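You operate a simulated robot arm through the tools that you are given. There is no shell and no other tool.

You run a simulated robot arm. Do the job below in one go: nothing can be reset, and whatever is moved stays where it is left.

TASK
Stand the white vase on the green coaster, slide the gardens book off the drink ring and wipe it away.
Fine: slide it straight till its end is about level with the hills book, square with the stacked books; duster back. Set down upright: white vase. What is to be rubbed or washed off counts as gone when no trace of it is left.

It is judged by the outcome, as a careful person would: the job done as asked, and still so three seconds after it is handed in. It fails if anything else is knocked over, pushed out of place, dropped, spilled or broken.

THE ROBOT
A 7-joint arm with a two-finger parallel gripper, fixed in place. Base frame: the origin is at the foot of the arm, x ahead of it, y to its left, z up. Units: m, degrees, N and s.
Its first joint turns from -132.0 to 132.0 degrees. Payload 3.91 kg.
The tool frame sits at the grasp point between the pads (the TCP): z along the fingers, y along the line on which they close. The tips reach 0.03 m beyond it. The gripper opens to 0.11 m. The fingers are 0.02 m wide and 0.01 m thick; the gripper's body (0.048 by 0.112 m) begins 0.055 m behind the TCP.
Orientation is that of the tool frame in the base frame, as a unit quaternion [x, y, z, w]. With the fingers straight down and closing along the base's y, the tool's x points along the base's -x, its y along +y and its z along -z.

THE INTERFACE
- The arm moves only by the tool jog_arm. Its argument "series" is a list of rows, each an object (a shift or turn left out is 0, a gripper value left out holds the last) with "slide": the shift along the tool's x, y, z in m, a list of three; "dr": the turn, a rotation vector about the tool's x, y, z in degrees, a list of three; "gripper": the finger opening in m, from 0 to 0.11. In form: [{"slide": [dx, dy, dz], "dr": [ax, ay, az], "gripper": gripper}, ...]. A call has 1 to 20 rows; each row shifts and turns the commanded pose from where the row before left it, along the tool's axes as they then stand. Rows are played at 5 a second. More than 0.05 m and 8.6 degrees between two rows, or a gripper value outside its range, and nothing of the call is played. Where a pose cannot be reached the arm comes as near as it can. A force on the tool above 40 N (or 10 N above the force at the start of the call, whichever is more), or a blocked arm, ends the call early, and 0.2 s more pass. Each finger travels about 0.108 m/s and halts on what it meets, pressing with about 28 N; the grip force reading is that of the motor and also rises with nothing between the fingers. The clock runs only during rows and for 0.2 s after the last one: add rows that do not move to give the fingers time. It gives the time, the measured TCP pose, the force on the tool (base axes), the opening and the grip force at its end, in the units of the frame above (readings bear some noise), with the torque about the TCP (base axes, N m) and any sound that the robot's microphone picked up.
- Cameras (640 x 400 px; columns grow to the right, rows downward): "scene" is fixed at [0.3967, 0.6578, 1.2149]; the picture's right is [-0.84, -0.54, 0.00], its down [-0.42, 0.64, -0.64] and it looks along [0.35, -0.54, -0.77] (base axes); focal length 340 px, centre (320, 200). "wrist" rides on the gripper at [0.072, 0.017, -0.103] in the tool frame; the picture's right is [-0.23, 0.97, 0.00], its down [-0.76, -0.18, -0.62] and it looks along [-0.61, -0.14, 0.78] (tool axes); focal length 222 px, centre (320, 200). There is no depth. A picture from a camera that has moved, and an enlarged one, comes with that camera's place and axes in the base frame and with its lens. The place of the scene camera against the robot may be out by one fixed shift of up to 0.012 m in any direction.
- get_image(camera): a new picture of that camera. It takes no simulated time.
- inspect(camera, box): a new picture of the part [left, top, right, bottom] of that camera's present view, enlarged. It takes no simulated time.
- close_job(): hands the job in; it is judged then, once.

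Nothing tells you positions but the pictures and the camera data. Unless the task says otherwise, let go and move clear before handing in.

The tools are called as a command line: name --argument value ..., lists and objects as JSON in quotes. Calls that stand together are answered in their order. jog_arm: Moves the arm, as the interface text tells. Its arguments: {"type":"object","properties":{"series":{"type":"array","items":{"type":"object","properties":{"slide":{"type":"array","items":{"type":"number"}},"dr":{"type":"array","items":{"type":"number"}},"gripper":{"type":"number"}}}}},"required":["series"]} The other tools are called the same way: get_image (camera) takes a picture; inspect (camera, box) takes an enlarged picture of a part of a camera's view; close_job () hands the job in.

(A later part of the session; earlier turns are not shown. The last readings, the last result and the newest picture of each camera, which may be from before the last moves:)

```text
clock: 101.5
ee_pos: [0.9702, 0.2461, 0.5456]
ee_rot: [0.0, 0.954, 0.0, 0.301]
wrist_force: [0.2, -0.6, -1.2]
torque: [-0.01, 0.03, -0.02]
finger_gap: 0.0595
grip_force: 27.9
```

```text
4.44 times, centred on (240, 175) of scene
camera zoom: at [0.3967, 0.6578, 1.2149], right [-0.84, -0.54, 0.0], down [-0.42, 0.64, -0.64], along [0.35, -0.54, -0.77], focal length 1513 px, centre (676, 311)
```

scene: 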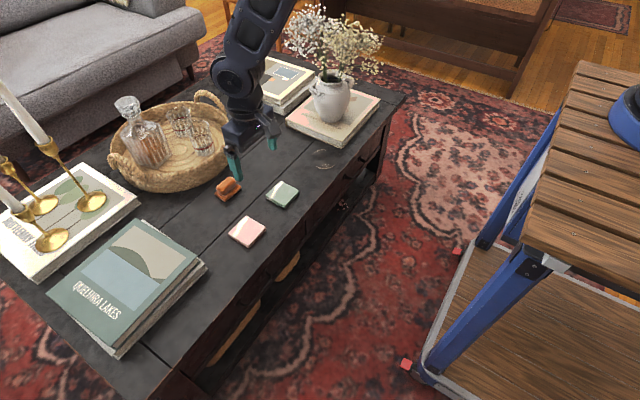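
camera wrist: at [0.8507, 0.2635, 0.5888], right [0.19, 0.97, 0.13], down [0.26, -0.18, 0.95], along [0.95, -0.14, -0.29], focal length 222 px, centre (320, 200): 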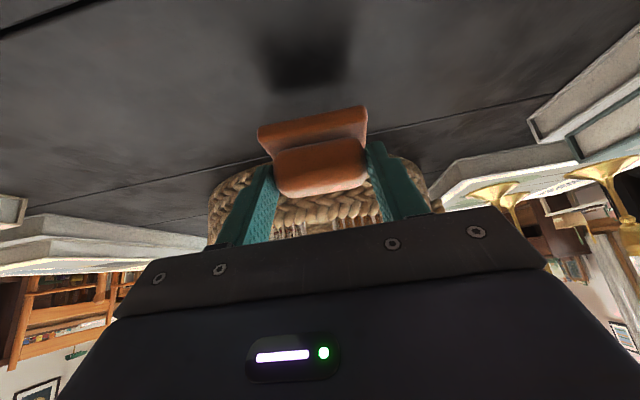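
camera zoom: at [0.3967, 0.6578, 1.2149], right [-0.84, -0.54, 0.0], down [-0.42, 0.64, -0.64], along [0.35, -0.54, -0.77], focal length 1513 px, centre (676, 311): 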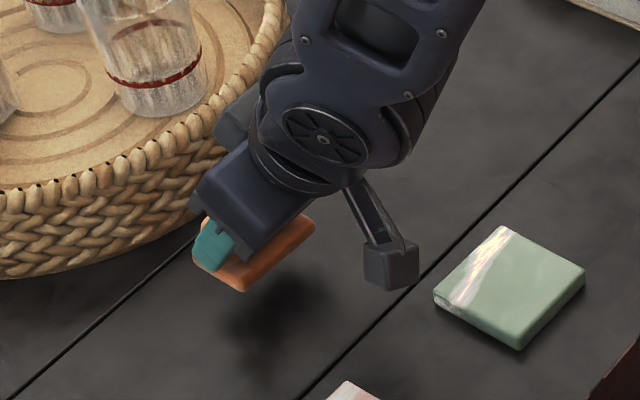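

The duster is held firmly and level. I'll carry it to above the ring centre (0.826, −0.028).

jog_arm --series '[{"slide": [-0.0158, 0, -0.0225]}, {"slide": [-0.0158, 0, -0.0225]}, {"slide": [0.0165, -0.03425, -0.01155]}, {"slide": [0.0165, -0.03425, -0.01155]}, {"slide": [0.0165, -0.03425, -0.01155]}, {"slide": [0.0165, -0.03425, -0.01155]}, {"slide": [0.0165, -0.03425, -0.01155]}, {"slide": [0.0165, -0.03425, -0.01155]}, {"slide": [0.0165, -0.03425, -0.01155]}, {"slide": [0.0165, -0.03425, -0.01155]}, {}, {}]'

get_image --camera "wrist"

get_image --camera "scene"

```text
clock: 104.1
ee_pos: [0.8083, -0.0286, 0.5993]
ee_rot: [0.0, 0.953, 0.0, 0.302]
wrist_force: [-0.1, 0.7, -0.4]
torque: [0.01, -0.02, -0.03]
finger_gap: 0.0597
grip_force: 27.6
```

```text
taken
camera wrist: at [0.6887, -0.0108, 0.6436], right [0.19, 0.97, 0.13], down [0.26, -0.18, 0.95], along [0.95, -0.14, -0.29], focal length 222 px, centre (320, 200)
```

wrist: 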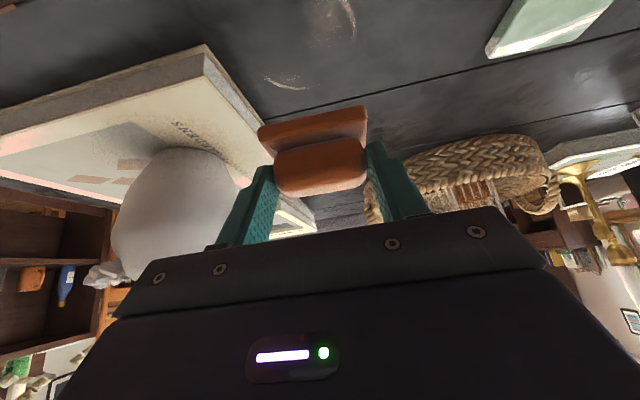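

```text
taken
```

scene: 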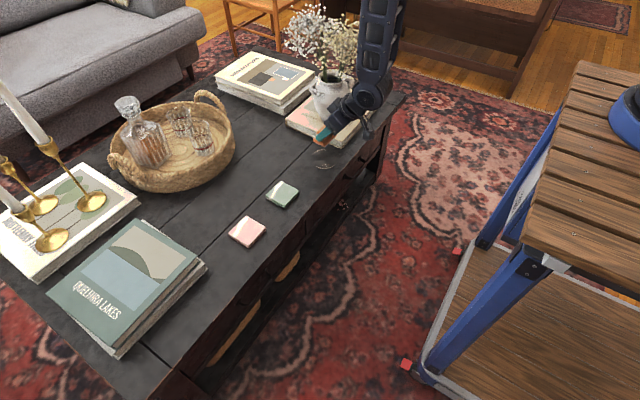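

jog_arm --series '[{"slide": [0.0172, 0, 0.0246]}, {"slide": [0.0172, 0, 0.0246]}, {"slide": [0.0086, 0, 0.0123]}, {"slide": [0.0029, 0, 0.0041]}, {"slide": [0.0011, 0, 0.0016]}, {}]'

jog_arm --series '[{"slide": [0.0006, 0, 0.0008]}, {}]'

get_image --camera "wrist"

```text
clock: 105.5
ee_pos: [0.8091, -0.0287, 0.5184]
ee_rot: [0.0, 0.954, 0.0, 0.301]
wrist_force: [0.2, -0.5, -1.3]
torque: [-0.03, 0.01, 0.02]
finger_gap: 0.0591
grip_force: 27.9
```

```text
clock: 106.1
ee_pos: [0.81, -0.0292, 0.5174]
ee_rot: [0.0, 0.953, 0.0, 0.301]
wrist_force: [0.9, 0.4, -0.8]
torque: [0.01, 0.0, -0.01]
finger_gap: 0.0593
grip_force: 27.7
```

```text
taken
camera wrist: at [0.6894, -0.0101, 0.5607], right [0.19, 0.97, 0.13], down [0.26, -0.18, 0.95], along [0.95, -0.14, -0.29], focal length 222 px, centre (320, 200)
```

wrist: 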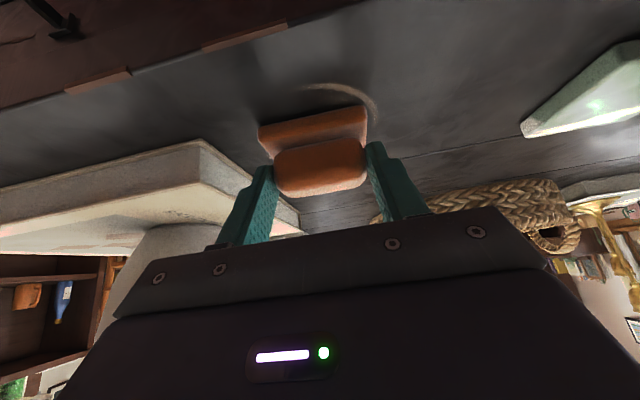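

jog_arm --series '[{"slide": [0.0006, 0, 0.0008]}, {}]'

jog_arm --series '[{"slide": [0.0004, 0, 0.0006]}, {}]'

```text
clock: 106.7
ee_pos: [0.8098, -0.0273, 0.5166]
ee_rot: [0.0, 0.953, 0.0, 0.302]
wrist_force: [-0.1, 1.1, -0.9]
torque: [0.05, 0.0, 0.01]
finger_gap: 0.0591
grip_force: 27.9
```

```text
clock: 107.3
ee_pos: [0.8082, -0.0297, 0.5153]
ee_rot: [0.0, 0.954, 0.0, 0.301]
wrist_force: [-2.5, 1.2, 6.5]
torque: [-0.21, 0.06, -0.05]
finger_gap: 0.0595
grip_force: 27.8
```

The felt is in contact (6.5 N). I'll press slightly more and try a first short stroke.

jog_arm --series '[{"slide": [0.0002, 0, 0.0003]}, {"slide": [-0.0041, 0, 0.0029]}, {"slide": [-0.0041, 0, 0.0029]}, {"slide": [-0.0041, 0, 0.0029]}, {"slide": [-0.0041, 0, 0.0029]}, {"slide": [-0.0041, 0, 0.0029]}, {}]'

get_image --camera "wrist"

```text
clock: 108.9
ee_pos: [0.8345, -0.0274, 0.5153]
ee_rot: [-0.001, 0.953, 0.0, 0.302]
wrist_force: [-9.7, 0.3, 23.0]
torque: [-0.1, -0.01, -0.06]
finger_gap: 0.0594
grip_force: 28.2
```

```text
taken
camera wrist: at [0.7144, -0.0105, 0.5588], right [0.19, 0.97, 0.13], down [0.26, -0.18, 0.95], along [0.95, -0.14, -0.29], focal length 222 px, centre (320, 200)
```

wrist: 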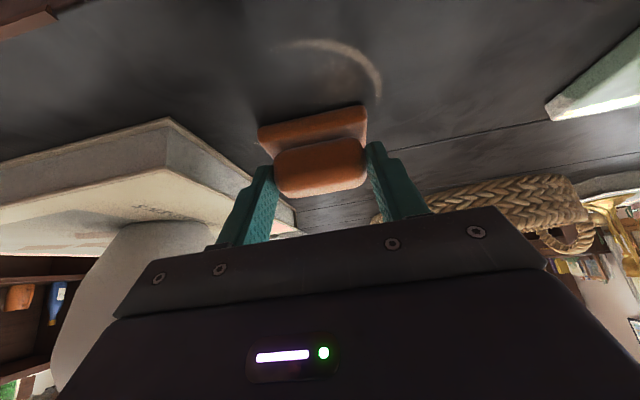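

Pressing at about 23 N is more than needed. I'll ease off slightly and make full strokes along x on the centre lane.

jog_arm --series '[{"slide": [-0.0003, 0, -0.0004]}, {"slide": [0.0041, 0, -0.0029]}, {"slide": [0.0041, 0, -0.0029]}, {"slide": [0.0041, 0, -0.0029]}, {"slide": [0.0041, 0, -0.0029]}, {"slide": [0.0041, 0, -0.0029]}, {"slide": [0.0041, 0, -0.0029]}, {"slide": [0.0041, 0, -0.0029]}, {"slide": [0.0041, 0, -0.0029]}, {"slide": [0.0041, 0, -0.0029]}, {"slide": [0.0041, 0, -0.0029]}, {"slide": [0.0041, 0, -0.0029]}, {}]'

get_image --camera "wrist"

```text
clock: 111.7
ee_pos: [0.779, -0.0286, 0.5164]
ee_rot: [0.0, 0.954, 0.0, 0.301]
wrist_force: [1.7, 0.0, 4.4]
torque: [-0.11, -0.13, -0.02]
finger_gap: 0.0594
grip_force: 28.0
```

```text
taken
camera wrist: at [0.6591, -0.0104, 0.559], right [0.19, 0.97, 0.13], down [0.26, -0.18, 0.95], along [0.95, -0.14, -0.29], focal length 222 px, centre (320, 200)
```

wrist: 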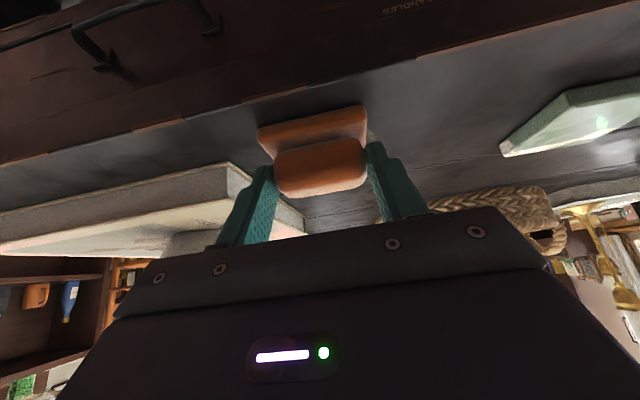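

jog_arm --series '[{"slide": [0.0001, 0.0075, 0.0002]}, {"slide": [0, 0.0075, 0]}, {"slide": [0, 0.0075, 0]}, {"slide": [-0.0041, 0, 0.0029]}, {"slide": [-0.0041, 0, 0.0029]}, {"slide": [-0.0041, 0, 0.0029]}, {"slide": [-0.0041, 0, 0.0029]}, {"slide": [-0.0041, 0, 0.0029]}, {"slide": [-0.0041, 0, 0.0029]}, {"slide": [-0.0041, 0, 0.0029]}, {"slide": [-0.0041, 0, 0.0029]}, {"slide": [-0.0041, 0, 0.0029]}, {"slide": [-0.0041, 0, 0.0029]}, {"slide": [-0.0041, 0, 0.0029]}, {"slide": [-0.0041, 0, 0.0029]}, {}]'

get_image --camera "wrist"

```text
clock: 115.1
ee_pos: [0.8397, -0.006, 0.5155]
ee_rot: [0.0, 0.953, 0.0, 0.302]
wrist_force: [-2.4, 0.1, 4.2]
torque: [-0.01, 0.02, 0.0]
finger_gap: 0.059
grip_force: 27.5
```

```text
taken
camera wrist: at [0.7198, 0.0121, 0.5589], right [0.19, 0.97, 0.13], down [0.26, -0.18, 0.95], along [0.95, -0.14, -0.29], focal length 222 px, centre (320, 200)
```

wrist: 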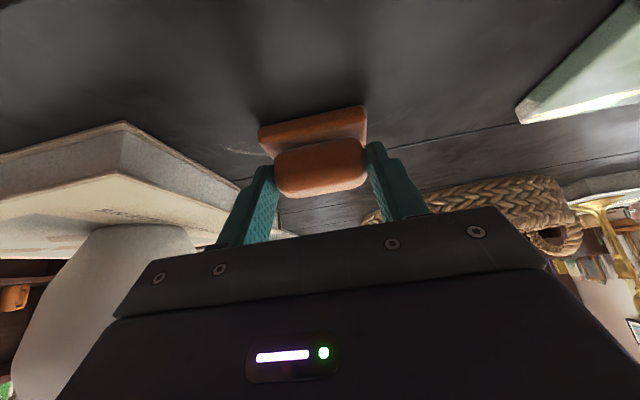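

The near arc and the blob are gone. Next is the lane nearest the book (plate edge about 1.4 cm from it), shifting slowly in −y and then stroking in −x.

jog_arm --series '[{"slide": [0, -0.0072, 0]}, {"slide": [0, -0.0072, 0]}, {"slide": [0, -0.0072, 0]}, {"slide": [0, -0.0072, 0]}, {"slide": [0, -0.0072, 0]}, {"slide": [0, -0.0065, 0]}, {}]'

get_image --camera "wrist"

```text
clock: 116.7
ee_pos: [0.8392, -0.0483, 0.5151]
ee_rot: [0.0, 0.953, 0.0, 0.302]
wrist_force: [1.0, 4.3, 8.1]
torque: [0.13, -0.17, 0.05]
finger_gap: 0.0591
grip_force: 27.6
```

```text
taken
camera wrist: at [0.7196, -0.0305, 0.5587], right [0.19, 0.97, 0.13], down [0.26, -0.18, 0.95], along [0.95, -0.14, -0.29], focal length 222 px, centre (320, 200)
```

wrist: 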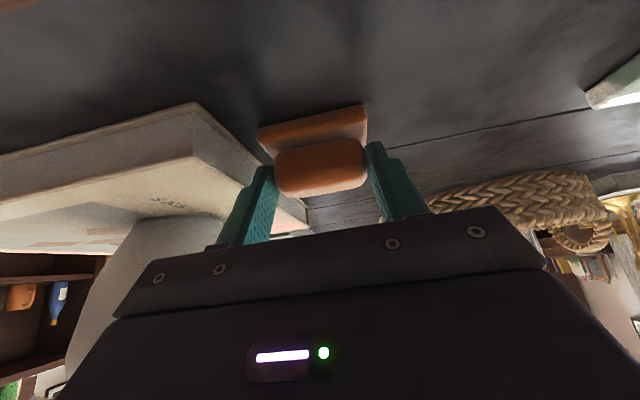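

jog_arm --series '[{"slide": [-0.0041, 0, 0.0029]}, {"slide": [-0.0041, 0, 0.0029]}, {"slide": [0.0041, 0, -0.0029]}, {"slide": [0.0041, 0, -0.0029]}, {"slide": [0.0041, 0, -0.0029]}, {"slide": [0.0041, 0, -0.0029]}, {"slide": [0.0041, 0, -0.0029]}, {"slide": [0.0041, 0, -0.0029]}, {"slide": [0.0041, 0, -0.0029]}, {"slide": [0.0041, 0, -0.0029]}, {"slide": [0.0041, 0, -0.0029]}, {"slide": [0.0041, 0, -0.0029]}, {"slide": [0.0041, 0, -0.0029]}, {"slide": [0.0041, 0, -0.0029]}, {"slide": [0.0041, 0, -0.0029]}, {"slide": [0.0041, 0, -0.0029]}, {}]'

jog_arm --series '[{"slide": [-0.0041, 0.0025, 0.0029]}, {"slide": [-0.0041, 0.0025, 0.0029]}, {"slide": [-0.0041, 0.0025, 0.0029]}, {"slide": [-0.0041, 0.0025, 0.0029]}, {"slide": [-0.0041, 0.0025, 0.0029]}, {"slide": [-0.0041, 0.0025, 0.0029]}, {"slide": [-0.0041, 0, 0.0029]}, {"slide": [-0.0041, 0, 0.0029]}, {"slide": [-0.0041, 0, 0.0029]}, {"slide": [-0.0041, 0, 0.0029]}, {"slide": [-0.0041, 0, 0.0029]}, {"slide": [-0.0041, 0, 0.0029]}, {"slide": [-0.0041, 0, 0.0029]}, {"slide": [-0.0041, 0, 0.0029]}, {}]'

get_image --camera "wrist"

```text
clock: 120.3
ee_pos: [0.7783, -0.0474, 0.5166]
ee_rot: [0.0, 0.954, 0.0, 0.301]
wrist_force: [-0.5, -0.4, -1.1]
torque: [0.03, 0.03, 0.0]
finger_gap: 0.0592
grip_force: 27.8
```

```text
clock: 123.5
ee_pos: [0.8495, -0.0339, 0.5156]
ee_rot: [0.0, 0.953, 0.0, 0.302]
wrist_force: [-2.7, 0.1, 5.0]
torque: [0.03, 0.04, -0.01]
finger_gap: 0.0594
grip_force: 27.8
```

```text
taken
camera wrist: at [0.7297, -0.0155, 0.5587], right [0.19, 0.97, 0.13], down [0.26, -0.18, 0.95], along [0.95, -0.14, -0.29], focal length 222 px, centre (320, 200)
```

wrist: 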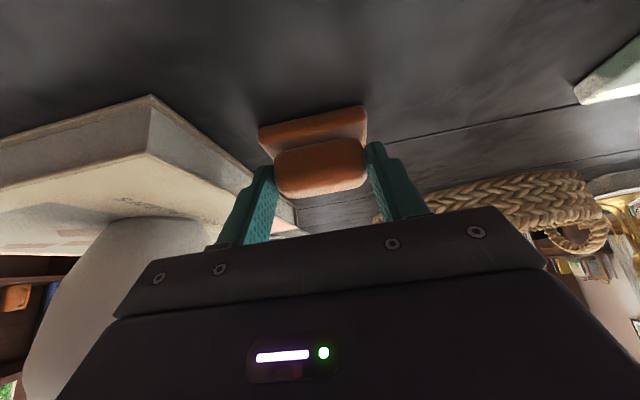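

The ring looks gone from here. I'll lift the duster and back off to inspect the whole spot properly.

jog_arm --series '[{"slide": [-0.0144, 0, -0.0205]}, {"slide": [-0.0144, 0, -0.0205]}, {"slide": [0.0104, 0.0238, -0.0287]}, {"slide": [0.0104, 0.0238, -0.0287]}, {"slide": [0.0104, 0.0238, -0.0287]}, {"slide": [0.0104, 0.0238, -0.0287]}, {}]'

get_image --camera "wrist"

inspect --camera "scene" --box '[290, 120, 370, 190]'

```text
clock: 125.1
ee_pos: [0.7483, 0.0616, 0.6348]
ee_rot: [0.0, 0.953, -0.001, 0.302]
wrist_force: [0.3, 0.3, -0.5]
torque: [-0.03, 0.01, 0.02]
finger_gap: 0.0593
grip_force: 28.3
```

```text
taken
camera wrist: at [0.6297, 0.0798, 0.6781], right [0.19, 0.97, 0.13], down [0.26, -0.18, 0.95], along [0.95, -0.14, -0.29], focal length 222 px, centre (320, 200)
```

wrist: 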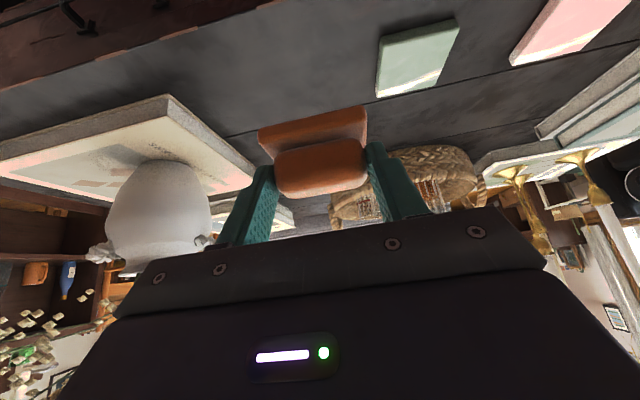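

```text
5.71 times, centred on (330, 155) of scene
camera zoom: at [0.3967, 0.6578, 1.2149], right [-0.84, -0.54, 0.0], down [-0.42, 0.64, -0.64], along [0.35, -0.54, -0.77], focal length 1946 px, centre (263, 457)
```

zoom: 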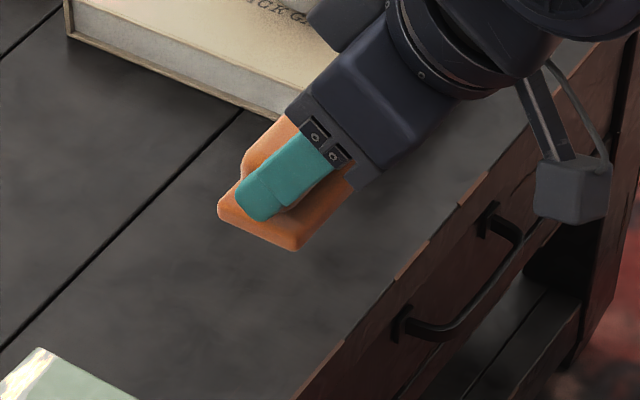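

inspect --camera "wrist" --box '[140, 20, 300, 140]'

jog_arm --series '[{"slide": [0, 0.04, 0]}, {"slide": [0, 0.04, 0]}, {"slide": [0, 0.04, 0]}, {}]'

inspect --camera "scene" --box '[280, 110, 380, 190]'

get_image --camera "wrist"

```text
3.33 times, centred on (220, 80) of wrist
camera zoom: at [0.6297, 0.0798, 0.6781], right [0.19, 0.97, 0.13], down [0.26, -0.18, 0.95], along [0.95, -0.14, -0.29], focal length 740 px, centre (653, 600)
```

zoom: 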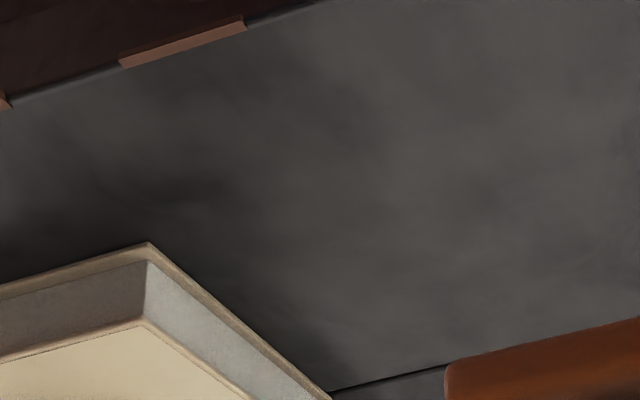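

```text
clock: 126.1
ee_pos: [0.7509, 0.1824, 0.6353]
ee_rot: [0.0, 0.953, 0.0, 0.302]
wrist_force: [0.0, -0.7, -0.5]
torque: [0.03, 0.02, 0.01]
finger_gap: 0.0594
grip_force: 27.8
```

```text
5.00 times, centred on (330, 150) of scene
camera zoom: at [0.3967, 0.6578, 1.2149], right [-0.84, -0.54, 0.0], down [-0.42, 0.64, -0.64], along [0.35, -0.54, -0.77], focal length 1702 px, centre (270, 450)
```

zoom: 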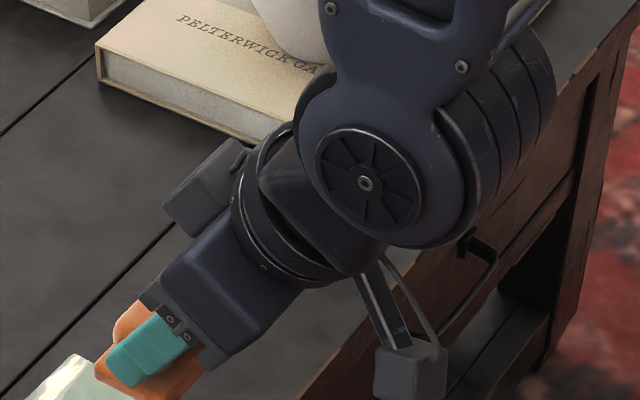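

```text
taken
camera wrist: at [0.6307, 0.2004, 0.6783], right [0.19, 0.97, 0.13], down [0.26, -0.18, 0.95], along [0.95, -0.14, -0.29], focal length 222 px, centre (320, 200)
```

wrist: 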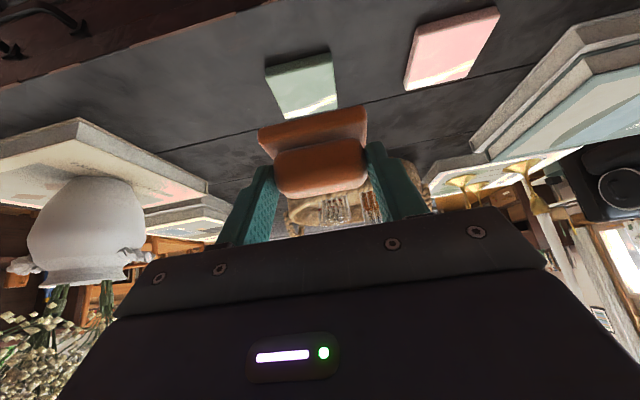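

inspect --camera "wrist" --box '[100, 75, 200, 145]'

jog_arm --series '[{"slide": [0, 0.04, 0]}, {"slide": [-0.02, 0.04, -0.02]}, {"slide": [-0.02, 0.04, -0.02]}, {}]'

inspect --camera "scene" --box '[290, 120, 370, 180]'

```text
5.71 times, centred on (150, 110) of wrist
camera zoom: at [0.6307, 0.2004, 0.6783], right [0.19, 0.97, 0.13], down [0.26, -0.18, 0.95], along [0.95, -0.14, -0.29], focal length 1269 px, centre (1291, 714)
```

zoom: 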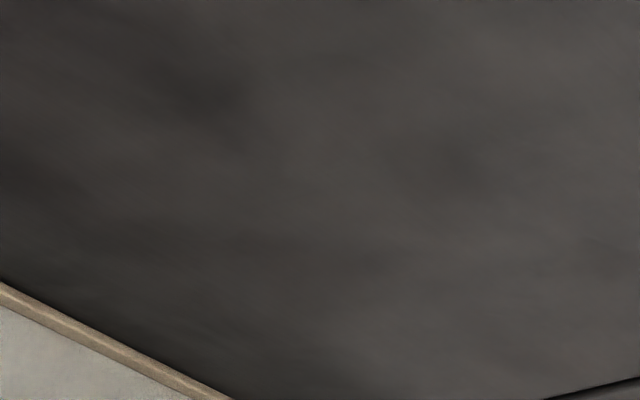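

```text
clock: 127.1
ee_pos: [0.7606, 0.3028, 0.6908]
ee_rot: [0.0, 0.953, 0.0, 0.302]
wrist_force: [0.3, -0.7, -0.2]
torque: [-0.01, 0.03, 0.0]
finger_gap: 0.0595
grip_force: 28.4
```

```text
6.67 times, centred on (330, 150) of scene
camera zoom: at [0.3967, 0.6578, 1.2149], right [-0.84, -0.54, 0.0], down [-0.42, 0.64, -0.64], along [0.35, -0.54, -0.77], focal length 2270 px, centre (253, 533)
```

zoom: 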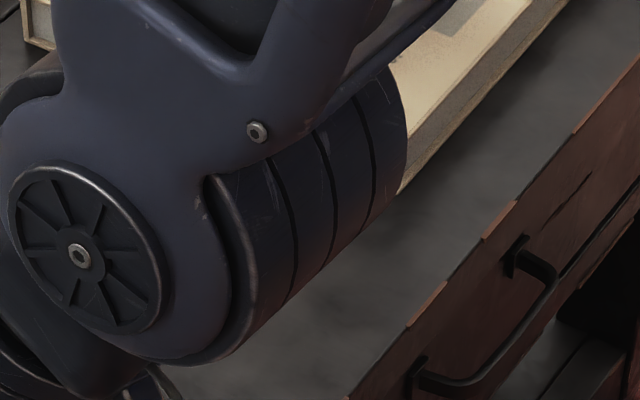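

No trace is visible from the wrist camera. I'll bring the duster back above its original place, where the scene camera has a clear line to the wiped spot.

jog_arm --series '[{"slide": [-0.0175, -0.0097, 0.0358]}, {"slide": [-0.0175, -0.0097, 0.0358]}, {"slide": [-0.0175, -0.0097, 0.0358]}, {"slide": [-0.0175, -0.0097, 0.0358]}, {"slide": [-0.0175, -0.0097, 0.0358]}, {"slide": [-0.0175, -0.0097, 0.0358]}, {}, {}]'

inspect --camera "scene" --box '[290, 120, 370, 180]'

get_image --camera "scene"

```text
clock: 128.9
ee_pos: [0.968, 0.2434, 0.5762]
ee_rot: [0.0, 0.953, 0.0, 0.302]
wrist_force: [-0.3, -0.2, -0.7]
torque: [0.01, -0.03, -0.02]
finger_gap: 0.0589
grip_force: 27.9
```

```text
6.67 times, centred on (330, 150) of scene
camera zoom: at [0.3967, 0.6578, 1.2149], right [-0.84, -0.54, 0.0], down [-0.42, 0.64, -0.64], along [0.35, -0.54, -0.77], focal length 2270 px, centre (253, 533)
```

zoom: 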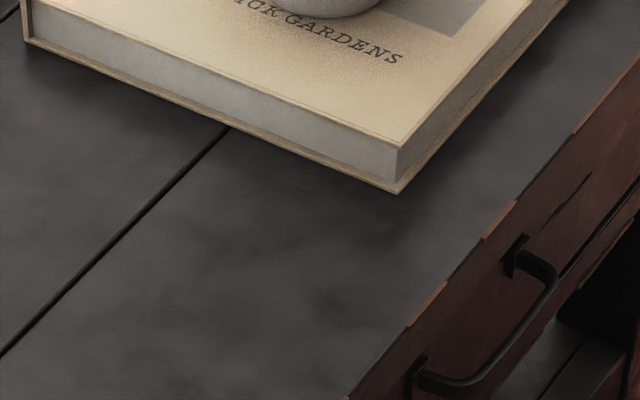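

```text
taken
```

scene: 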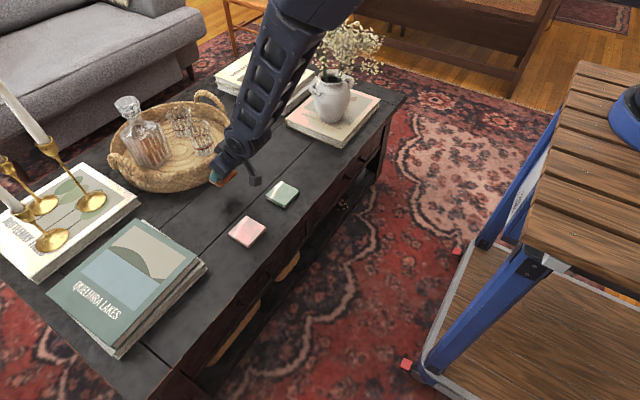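

The table is clean in both views. I'll lower the duster onto its original spot now.

jog_arm --series '[{"slide": [0.0138, 0.0006, 0.0209]}, {"slide": [0.0138, 0.0005, 0.0209]}, {"slide": [0.004, 0, 0.0057]}, {}]'

get_image --camera "wrist"

```text
clock: 129.9
ee_pos: [0.9688, 0.2439, 0.52]
ee_rot: [0.001, 0.953, -0.001, 0.302]
wrist_force: [0.1, 0.2, 0.1]
torque: [-0.01, 0.04, 0.02]
finger_gap: 0.0592
grip_force: 27.6
```

```text
taken
camera wrist: at [0.8501, 0.2627, 0.5625], right [0.19, 0.97, 0.13], down [0.26, -0.18, 0.95], along [0.95, -0.14, -0.29], focal length 222 px, centre (320, 200)
```

wrist: 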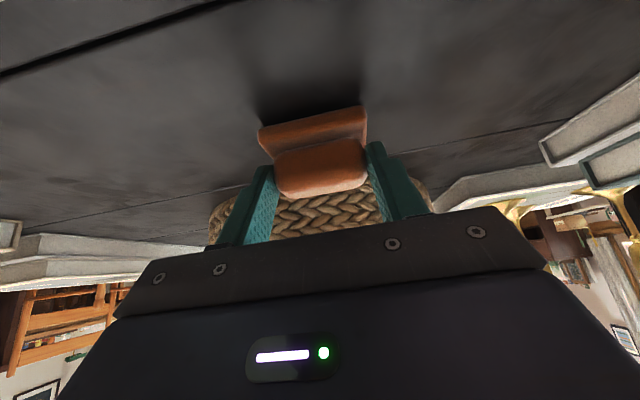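

jog_arm --series '[{"slide": [0.0014, 0.0005, 0.0021]}, {}]'

jog_arm --series '[{"slide": [0.0006, 0, 0.0008]}, {}]'

```text
clock: 130.5
ee_pos: [0.9703, 0.2444, 0.5167]
ee_rot: [0.001, 0.954, -0.001, 0.301]
wrist_force: [0.3, -1.0, -0.5]
torque: [0.0, 0.01, 0.03]
finger_gap: 0.0594
grip_force: 27.9
```

```text
clock: 131.1
ee_pos: [0.9696, 0.2457, 0.5156]
ee_rot: [0.0, 0.953, 0.0, 0.302]
wrist_force: [-0.7, -0.5, 1.2]
torque: [0.05, 0.0, 0.0]
finger_gap: 0.0593
grip_force: 27.3
```

jog_arm --series '[{"slide": [0.0003, 0, 0.0004]}, {}, {"gripper": 0.07}, {"gripper": 0.09}, {"gripper": 0.11}, {}, {}]'

get_image --camera "wrist"

```text
clock: 132.7
ee_pos: [0.9697, 0.2458, 0.5149]
ee_rot: [0.0, 0.953, 0.0, 0.302]
wrist_force: [0.4, 0.5, 0.3]
torque: [0.02, 0.02, -0.01]
finger_gap: 0.1098
grip_force: 0.0
```

```text
taken
camera wrist: at [0.8502, 0.2632, 0.558], right [0.19, 0.97, 0.13], down [0.26, -0.18, 0.95], along [0.95, -0.14, -0.29], focal length 222 px, centre (320, 200)
```

wrist: 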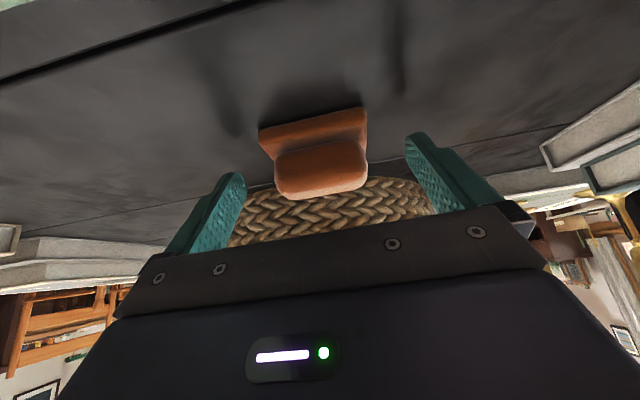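

The duster is back on its spot. I'll retreat and go to the robot side of the vase to measure it precisely for the grasp.

jog_arm --series '[{"slide": [0, 0, -0.04]}, {"slide": [0, 0, -0.04]}, {"slide": [0, 0, -0.045]}, {"dr": [0, 7, 0]}, {"dr": [0, 7, 0]}, {"dr": [0, 7, 0]}, {"dr": [0, 7, 0]}, {"dr": [0, 7, 0]}, {"slide": [0.045, 0, -0.02]}, {"slide": [0.045, 0, -0.02]}, {"slide": [0.045, 0, -0.02]}, {"slide": [0.045, 0, -0.02]}, {"slide": [0.045, 0, 0]}, {"slide": [0.025, 0, 0]}]'

jog_arm --series '[{"slide": [0, -0.05, 0]}, {"slide": [0, -0.05, 0]}, {"slide": [0, -0.05, 0]}, {"slide": [0, -0.05, 0]}, {"slide": [0, -0.05, 0]}, {"slide": [0, -0.05, 0]}, {"slide": [0, -0.05, 0]}, {"slide": [0, -0.045, 0]}, {"dr": [0, -8, 0]}, {"dr": [0, -8, 0]}, {"dr": [0, -8, 0]}, {"dr": [0, -8, 0]}, {"dr": [0, -8, 0]}, {"slide": [0.02, 0, 0.022]}, {"slide": [0.02, 0, 0.022]}, {}]'

get_image --camera "wrist"

get_image --camera "scene"

```text
clock: 135.7
ee_pos: [0.6477, 0.245, 0.6974]
ee_rot: [0.0, 1.0, -0.001, 0.001]
wrist_force: [0.4, 1.1, -0.7]
torque: [-0.01, 0.01, -0.01]
finger_gap: 0.1097
grip_force: 0.0
```

```text
clock: 139.1
ee_pos: [0.6454, -0.1499, 0.6378]
ee_rot: [-0.001, 0.94, 0.001, 0.342]
wrist_force: [-0.1, 0.4, 0.0]
torque: [0.03, 0.02, 0.0]
finger_gap: 0.1099
grip_force: 0.0
```

```text
taken
camera wrist: at [0.5224, -0.1315, 0.6701], right [0.17, 0.97, 0.15], down [0.18, -0.18, 0.97], along [0.97, -0.14, -0.21], focal length 222 px, centre (320, 200)
```

wrist: 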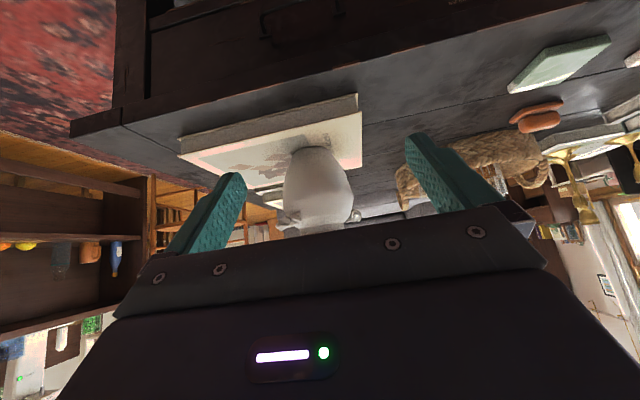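

```text
taken
```

scene: 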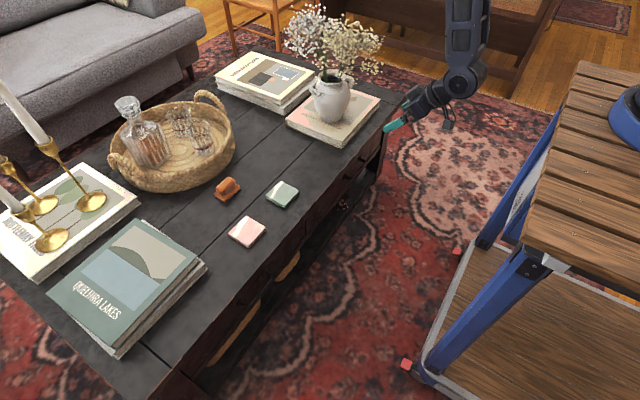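

jog_arm --series '[{"slide": [-0.0161, -0.0123, 0.03]}, {"slide": [-0.0161, -0.0123, 0.03]}, {"slide": [-0.0161, -0.0123, 0.03]}, {"dr": [0, -7.5, 0]}, {"dr": [0, -7.5, 0]}, {"dr": [0, -7.5, 0]}, {"dr": [0, -7.5, 0]}, {}, {}]'

get_image --camera "wrist"

get_image --camera "scene"

```text
clock: 141.1
ee_pos: [0.7408, -0.1865, 0.5994]
ee_rot: [0.001, 0.818, -0.001, 0.575]
wrist_force: [-0.6, 1.1, 0.7]
torque: [-0.01, 0.01, 0.02]
finger_gap: 0.1101
grip_force: 0.0
```

```text
taken
camera wrist: at [0.6174, -0.1685, 0.5668], right [0.08, 0.97, 0.21], down [-0.33, -0.18, 0.93], along [0.94, -0.14, 0.31], focal length 222 px, centre (320, 200)
```

wrist: 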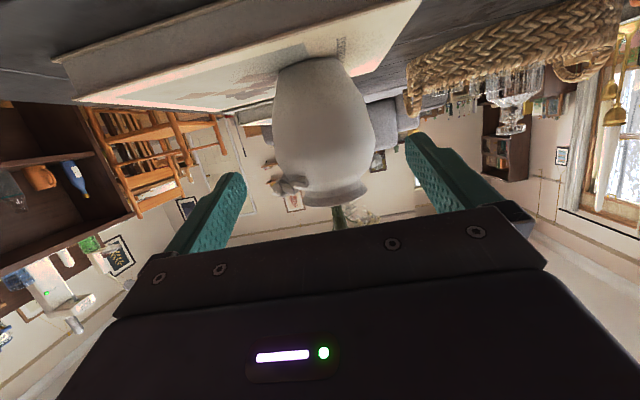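

```text
taken
```

scene: 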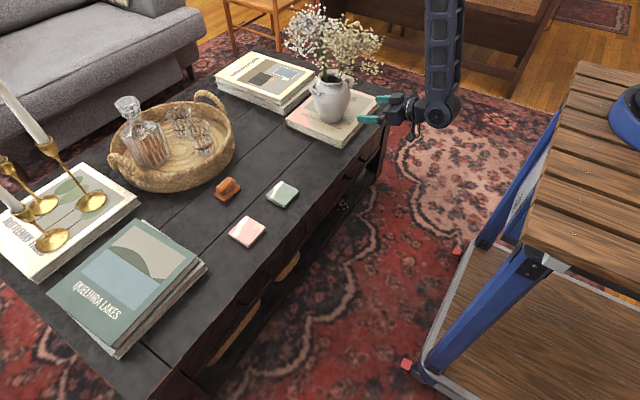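

inspect --camera "wrist" --box '[240, 40, 400, 220]'

inspect --camera "scene" --box '[290, 50, 430, 150]'

```text
2.22 times, centred on (320, 130) of wrist
camera zoom: at [0.6174, -0.1685, 0.5668], right [0.08, 0.97, 0.21], down [-0.33, -0.18, 0.93], along [0.94, -0.14, 0.31], focal length 494 px, centre (320, 356)
```

zoom: 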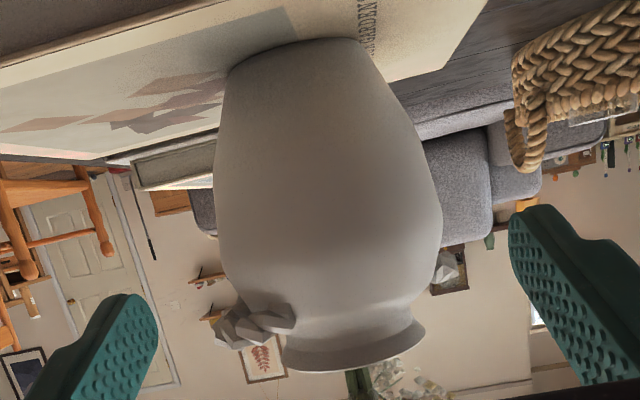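

```text
4.00 times, centred on (360, 100) of scene
camera zoom: at [0.3967, 0.6578, 1.2149], right [-0.84, -0.54, 0.0], down [-0.42, 0.64, -0.64], along [0.35, -0.54, -0.77], focal length 1362 px, centre (160, 600)
```

zoom: 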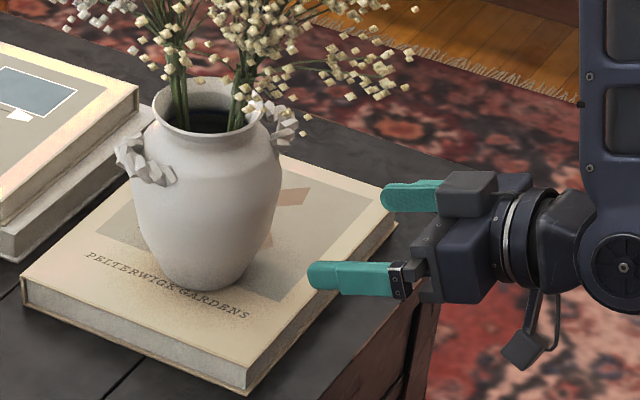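

The tool is level enough and the vase sits between the fingers at about (0.904, −0.188). At the intended grip height it is about 0.097 m wide. I'll line up in height and approach along the finger axis, stopping short to check the side gaps.

jog_arm --series '[{"slide": [0.0213, -0.0015, 0.0077]}, {"slide": [0, 0, 0.03]}, {"slide": [0, 0, 0.03]}, {"slide": [0, 0, 0.02]}, {}, {}]'

get_image --camera "wrist"

inspect --camera "scene" --box '[290, 50, 430, 150]'

```text
clock: 142.5
ee_pos: [0.8154, -0.1872, 0.5495]
ee_rot: [0.0, 0.818, 0.0, 0.575]
wrist_force: [1.0, -0.1, -0.5]
torque: [-0.04, -0.01, 0.03]
finger_gap: 0.1098
grip_force: 0.0
```

```text
taken
camera wrist: at [0.6926, -0.1694, 0.5168], right [0.08, 0.97, 0.21], down [-0.33, -0.18, 0.93], along [0.94, -0.14, 0.3], focal length 222 px, centre (320, 200)
```

wrist: 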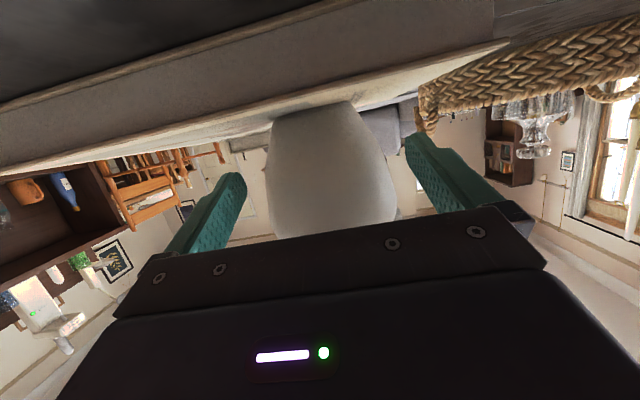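

```text
4.00 times, centred on (360, 100) of scene
camera zoom: at [0.3967, 0.6578, 1.2149], right [-0.84, -0.54, 0.0], down [-0.42, 0.64, -0.64], along [0.35, -0.54, -0.77], focal length 1362 px, centre (160, 600)
```

zoom: 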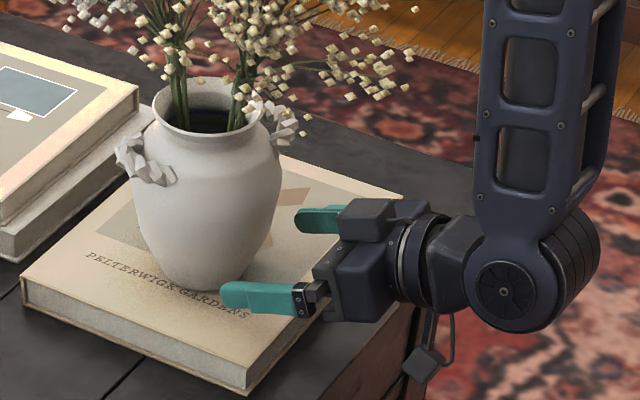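

inspect --camera "wrist" --box '[230, 70, 430, 240]'

```text
2.35 times, centred on (330, 155) of wrist
camera zoom: at [0.6926, -0.1694, 0.5168], right [0.08, 0.97, 0.21], down [-0.33, -0.18, 0.93], along [0.94, -0.14, 0.3], focal length 523 px, centre (296, 306)
```

zoom: 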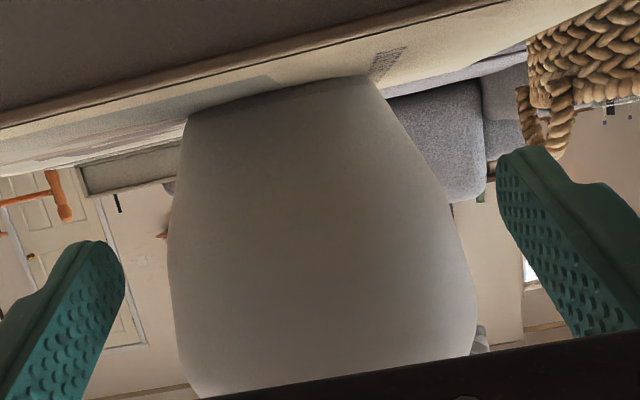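

The vase centre is within 1 mm of the gripper midline. Continuing the approach slowly.

jog_arm --series '[{"slide": [-0.0011, -0.0003, 0.02]}, {"slide": [0, 0, 0.015]}, {"slide": [0, 0, 0.012]}, {}]'

get_image --camera "wrist"

inspect --camera "scene" --box '[300, 60, 420, 150]'

```text
clock: 143.5
ee_pos: [0.8597, -0.1879, 0.5338]
ee_rot: [-0.001, 0.819, 0.001, 0.574]
wrist_force: [0.2, 0.2, 1.1]
torque: [0.02, 0.0, 0.03]
finger_gap: 0.1098
grip_force: 0.0
```

```text
taken
camera wrist: at [0.7373, -0.1704, 0.5017], right [0.08, 0.97, 0.21], down [-0.33, -0.18, 0.93], along [0.94, -0.14, 0.3], focal length 222 px, centre (320, 200)
```

wrist: 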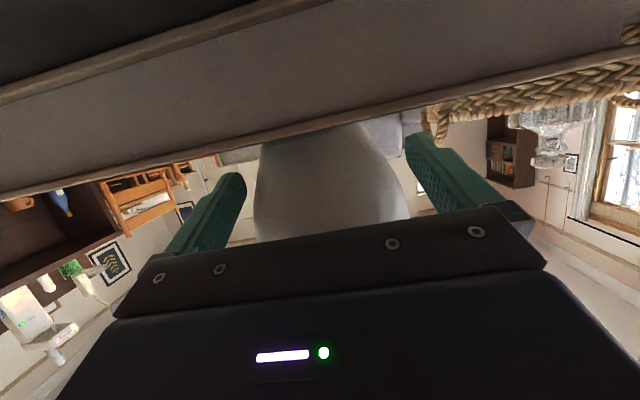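

```text
4.44 times, centred on (360, 105) of scene
camera zoom: at [0.3967, 0.6578, 1.2149], right [-0.84, -0.54, 0.0], down [-0.42, 0.64, -0.64], along [0.35, -0.54, -0.77], focal length 1513 px, centre (142, 622)
```

zoom: 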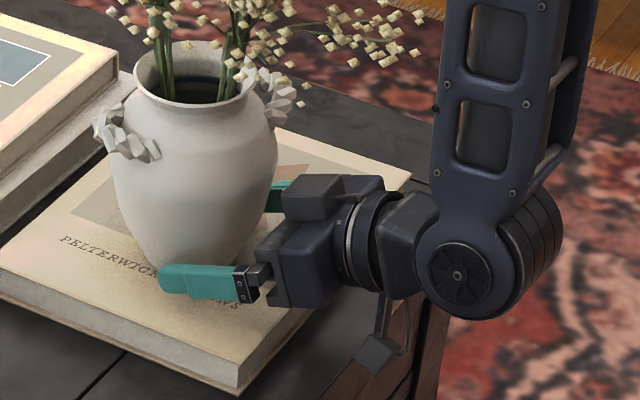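

jog_arm --series '[{"slide": [0, 0, 0.01]}, {"slide": [0, 0, 0.007]}, {}]'

get_image --camera "wrist"

inspect --camera "scene" --box '[310, 80, 390, 140]'

```text
clock: 144.3
ee_pos: [0.876, -0.1882, 0.5292]
ee_rot: [0.0, 0.819, 0.0, 0.574]
wrist_force: [0.5, 0.4, -0.3]
torque: [-0.02, 0.0, 0.0]
finger_gap: 0.1102
grip_force: 0.1
```

```text
taken
camera wrist: at [0.7535, -0.1702, 0.496], right [0.08, 0.97, 0.21], down [-0.33, -0.18, 0.93], along [0.94, -0.14, 0.3], focal length 222 px, centre (320, 200)
```

wrist: 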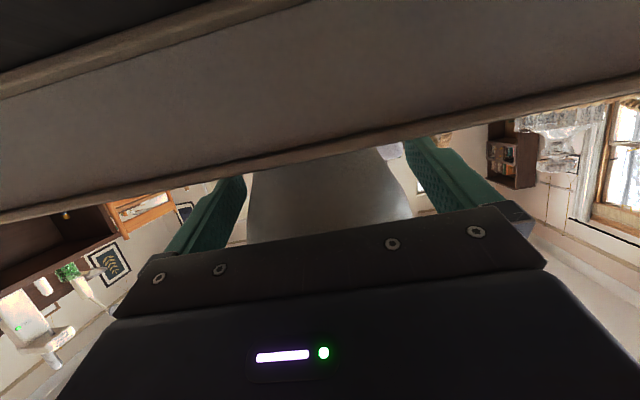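

```text
6.67 times, centred on (350, 110) of scene
camera zoom: at [0.3967, 0.6578, 1.2149], right [-0.84, -0.54, 0.0], down [-0.42, 0.64, -0.64], along [0.35, -0.54, -0.77], focal length 2270 px, centre (120, 800)
```

zoom: 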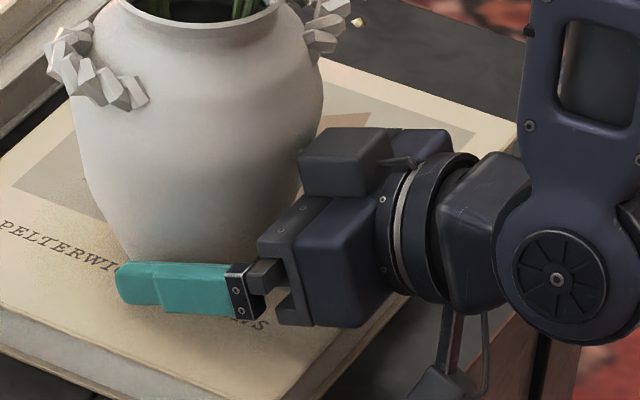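

jog_arm --series '[{"slide": [0, 0, 0.005]}, {"slide": [0, 0, 0.004]}, {}]'

jog_arm --series '[{"slide": [0, 0, 0.003]}, {}]'

inspect --camera "scene" --box '[310, 80, 390, 140]'

get_image --camera "wrist"

```text
clock: 145.1
ee_pos: [0.8844, -0.1872, 0.526]
ee_rot: [0.001, 0.819, 0.0, 0.574]
wrist_force: [-5.9, 0.6, 1.3]
torque: [-0.03, -0.37, 0.01]
finger_gap: 0.11
grip_force: 0.0
```

```text
clock: 145.7
ee_pos: [0.8877, -0.1883, 0.5245]
ee_rot: [0.0, 0.819, -0.001, 0.574]
wrist_force: [-6.1, 0.1, 1.1]
torque: [-0.03, -0.32, 0.02]
finger_gap: 0.11
grip_force: 0.1
```

```text
6.67 times, centred on (350, 110) of scene
camera zoom: at [0.3967, 0.6578, 1.2149], right [-0.84, -0.54, 0.0], down [-0.42, 0.64, -0.64], along [0.35, -0.54, -0.77], focal length 2270 px, centre (120, 800)
```

zoom: 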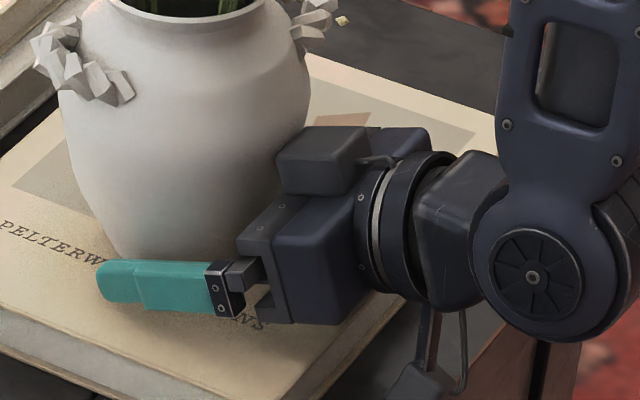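

```text
taken
camera wrist: at [0.765, -0.1705, 0.4925], right [0.08, 0.97, 0.21], down [-0.33, -0.18, 0.93], along [0.94, -0.14, 0.3], focal length 222 px, centre (320, 200)
```

wrist: 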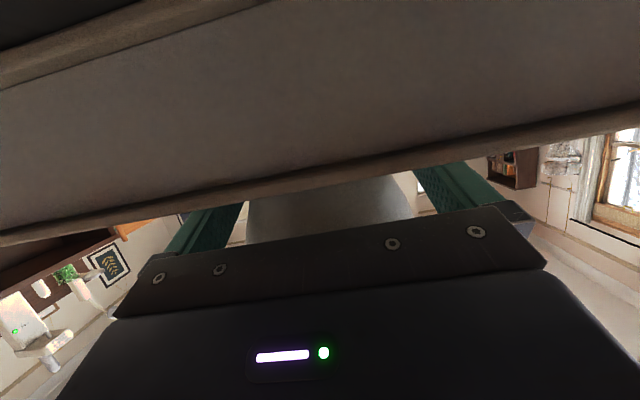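

The hand's upper edge touched the vase's belly (6 N) and may have nudged it a few mm on the book. It's still upright. That is as deep as the grasp goes, so I'll back off a hair to remove the load and check before closing.

jog_arm --series '[{"slide": [0, 0, -0.0015]}, {}]'

inspect --camera "wrist" --box '[180, 140, 480, 280]'

inspect --camera "scene" --box '[270, 10, 400, 150]'

```text
clock: 146.3
ee_pos: [0.8859, -0.1888, 0.5272]
ee_rot: [0.0, 0.819, 0.0, 0.574]
wrist_force: [-0.3, -0.3, -0.1]
torque: [-0.01, -0.04, 0.01]
finger_gap: 0.11
grip_force: 0.1
```

```text
2.13 times, centred on (330, 210) of wrist
camera zoom: at [0.7638, -0.1705, 0.4931], right [0.08, 0.97, 0.21], down [-0.33, -0.18, 0.93], along [0.94, -0.14, 0.31], focal length 474 px, centre (299, 179)
```

zoom: 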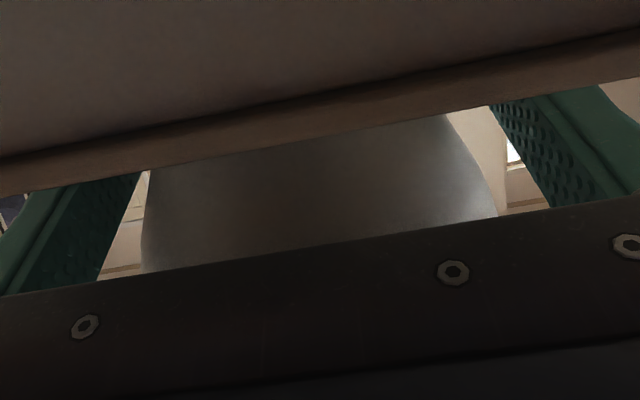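

```text
2.86 times, centred on (335, 80) of scene
camera zoom: at [0.3967, 0.6578, 1.2149], right [-0.84, -0.54, 0.0], down [-0.42, 0.64, -0.64], along [0.35, -0.54, -0.77], focal length 973 px, centre (277, 543)
```

zoom: 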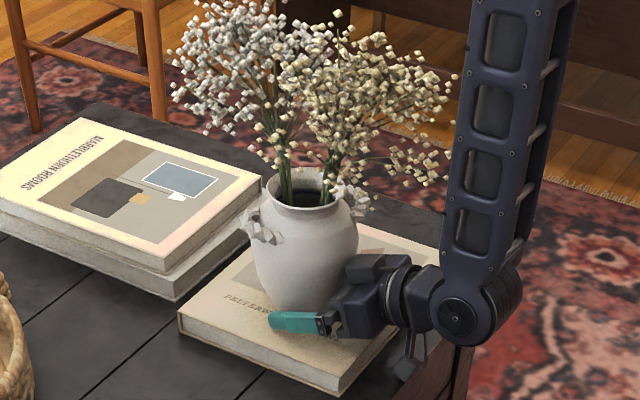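

The load is off and the vase is centred. Closing the gripper gradually on the lower body.

jog_arm --series '[{"gripper": 0.105}, {"gripper": 0.101}, {"gripper": 0.098}, {"gripper": 0.095}, {"gripper": 0.09}, {"gripper": 0.08}, {}, {}]'

inspect --camera "scene" --box '[270, 10, 400, 150]'

```text
clock: 148.1
ee_pos: [0.8857, -0.1885, 0.5255]
ee_rot: [0.001, 0.818, -0.001, 0.575]
wrist_force: [-0.7, -0.2, 0.1]
torque: [0.0, -0.02, 0.0]
finger_gap: 0.0935
grip_force: 27.7
```

```text
2.86 times, centred on (335, 80) of scene
camera zoom: at [0.3967, 0.6578, 1.2149], right [-0.84, -0.54, 0.0], down [-0.42, 0.64, -0.64], along [0.35, -0.54, -0.77], focal length 973 px, centre (277, 543)
```

zoom: 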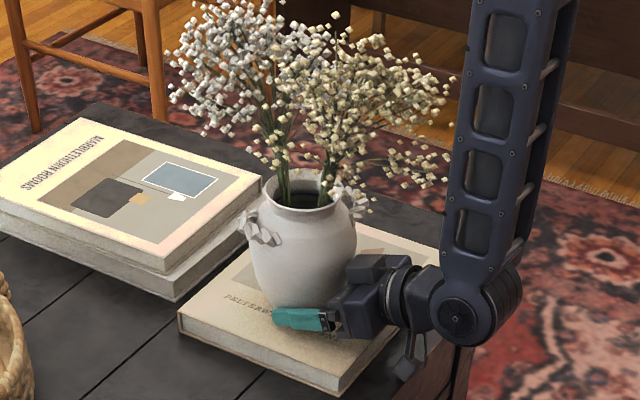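

The grip is holding at gap 0.0935. I'll make a tiny 3 mm test lift and check for any tipping.

jog_arm --series '[{"slide": [-0.0014, 0, -0.0005]}, {"slide": [-0.0014, 0, -0.0005]}, {}, {}]'

inspect --camera "scene" --box '[270, 10, 400, 150]'

inspect --camera "wrist" --box '[180, 140, 480, 280]'

```text
clock: 149.1
ee_pos: [0.8872, -0.1884, 0.528]
ee_rot: [0.0, 0.818, 0.001, 0.575]
wrist_force: [0.5, 0.5, -14.3]
torque: [-0.02, 0.34, 0.0]
finger_gap: 0.0934
grip_force: 28.5
```

```text
2.86 times, centred on (335, 80) of scene
camera zoom: at [0.3967, 0.6578, 1.2149], right [-0.84, -0.54, 0.0], down [-0.42, 0.64, -0.64], along [0.35, -0.54, -0.77], focal length 973 px, centre (277, 543)
```

zoom: 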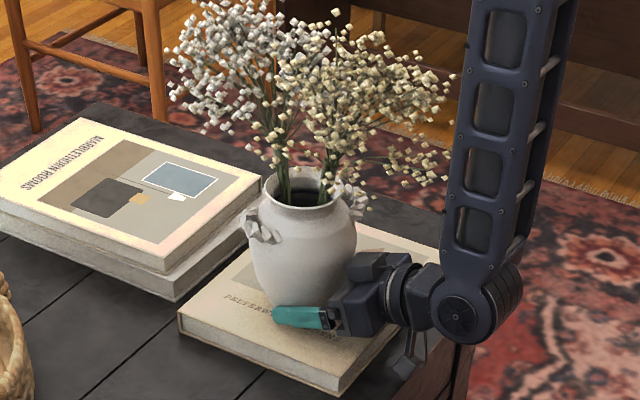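

```text
2.13 times, centred on (330, 210) of wrist
camera zoom: at [0.7637, -0.1704, 0.4955], right [0.08, 0.97, 0.21], down [-0.33, -0.18, 0.93], along [0.94, -0.14, 0.3], focal length 474 px, centre (299, 179)
```

zoom: 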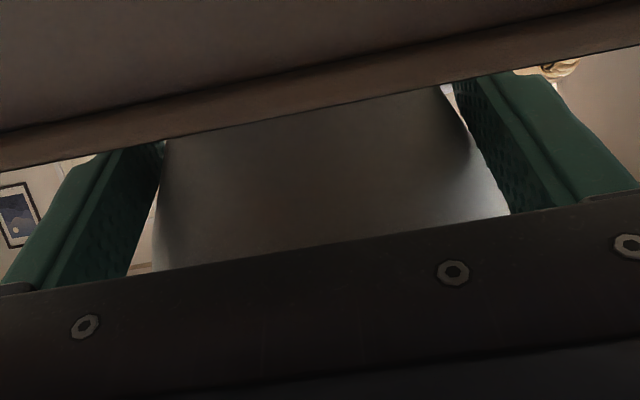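

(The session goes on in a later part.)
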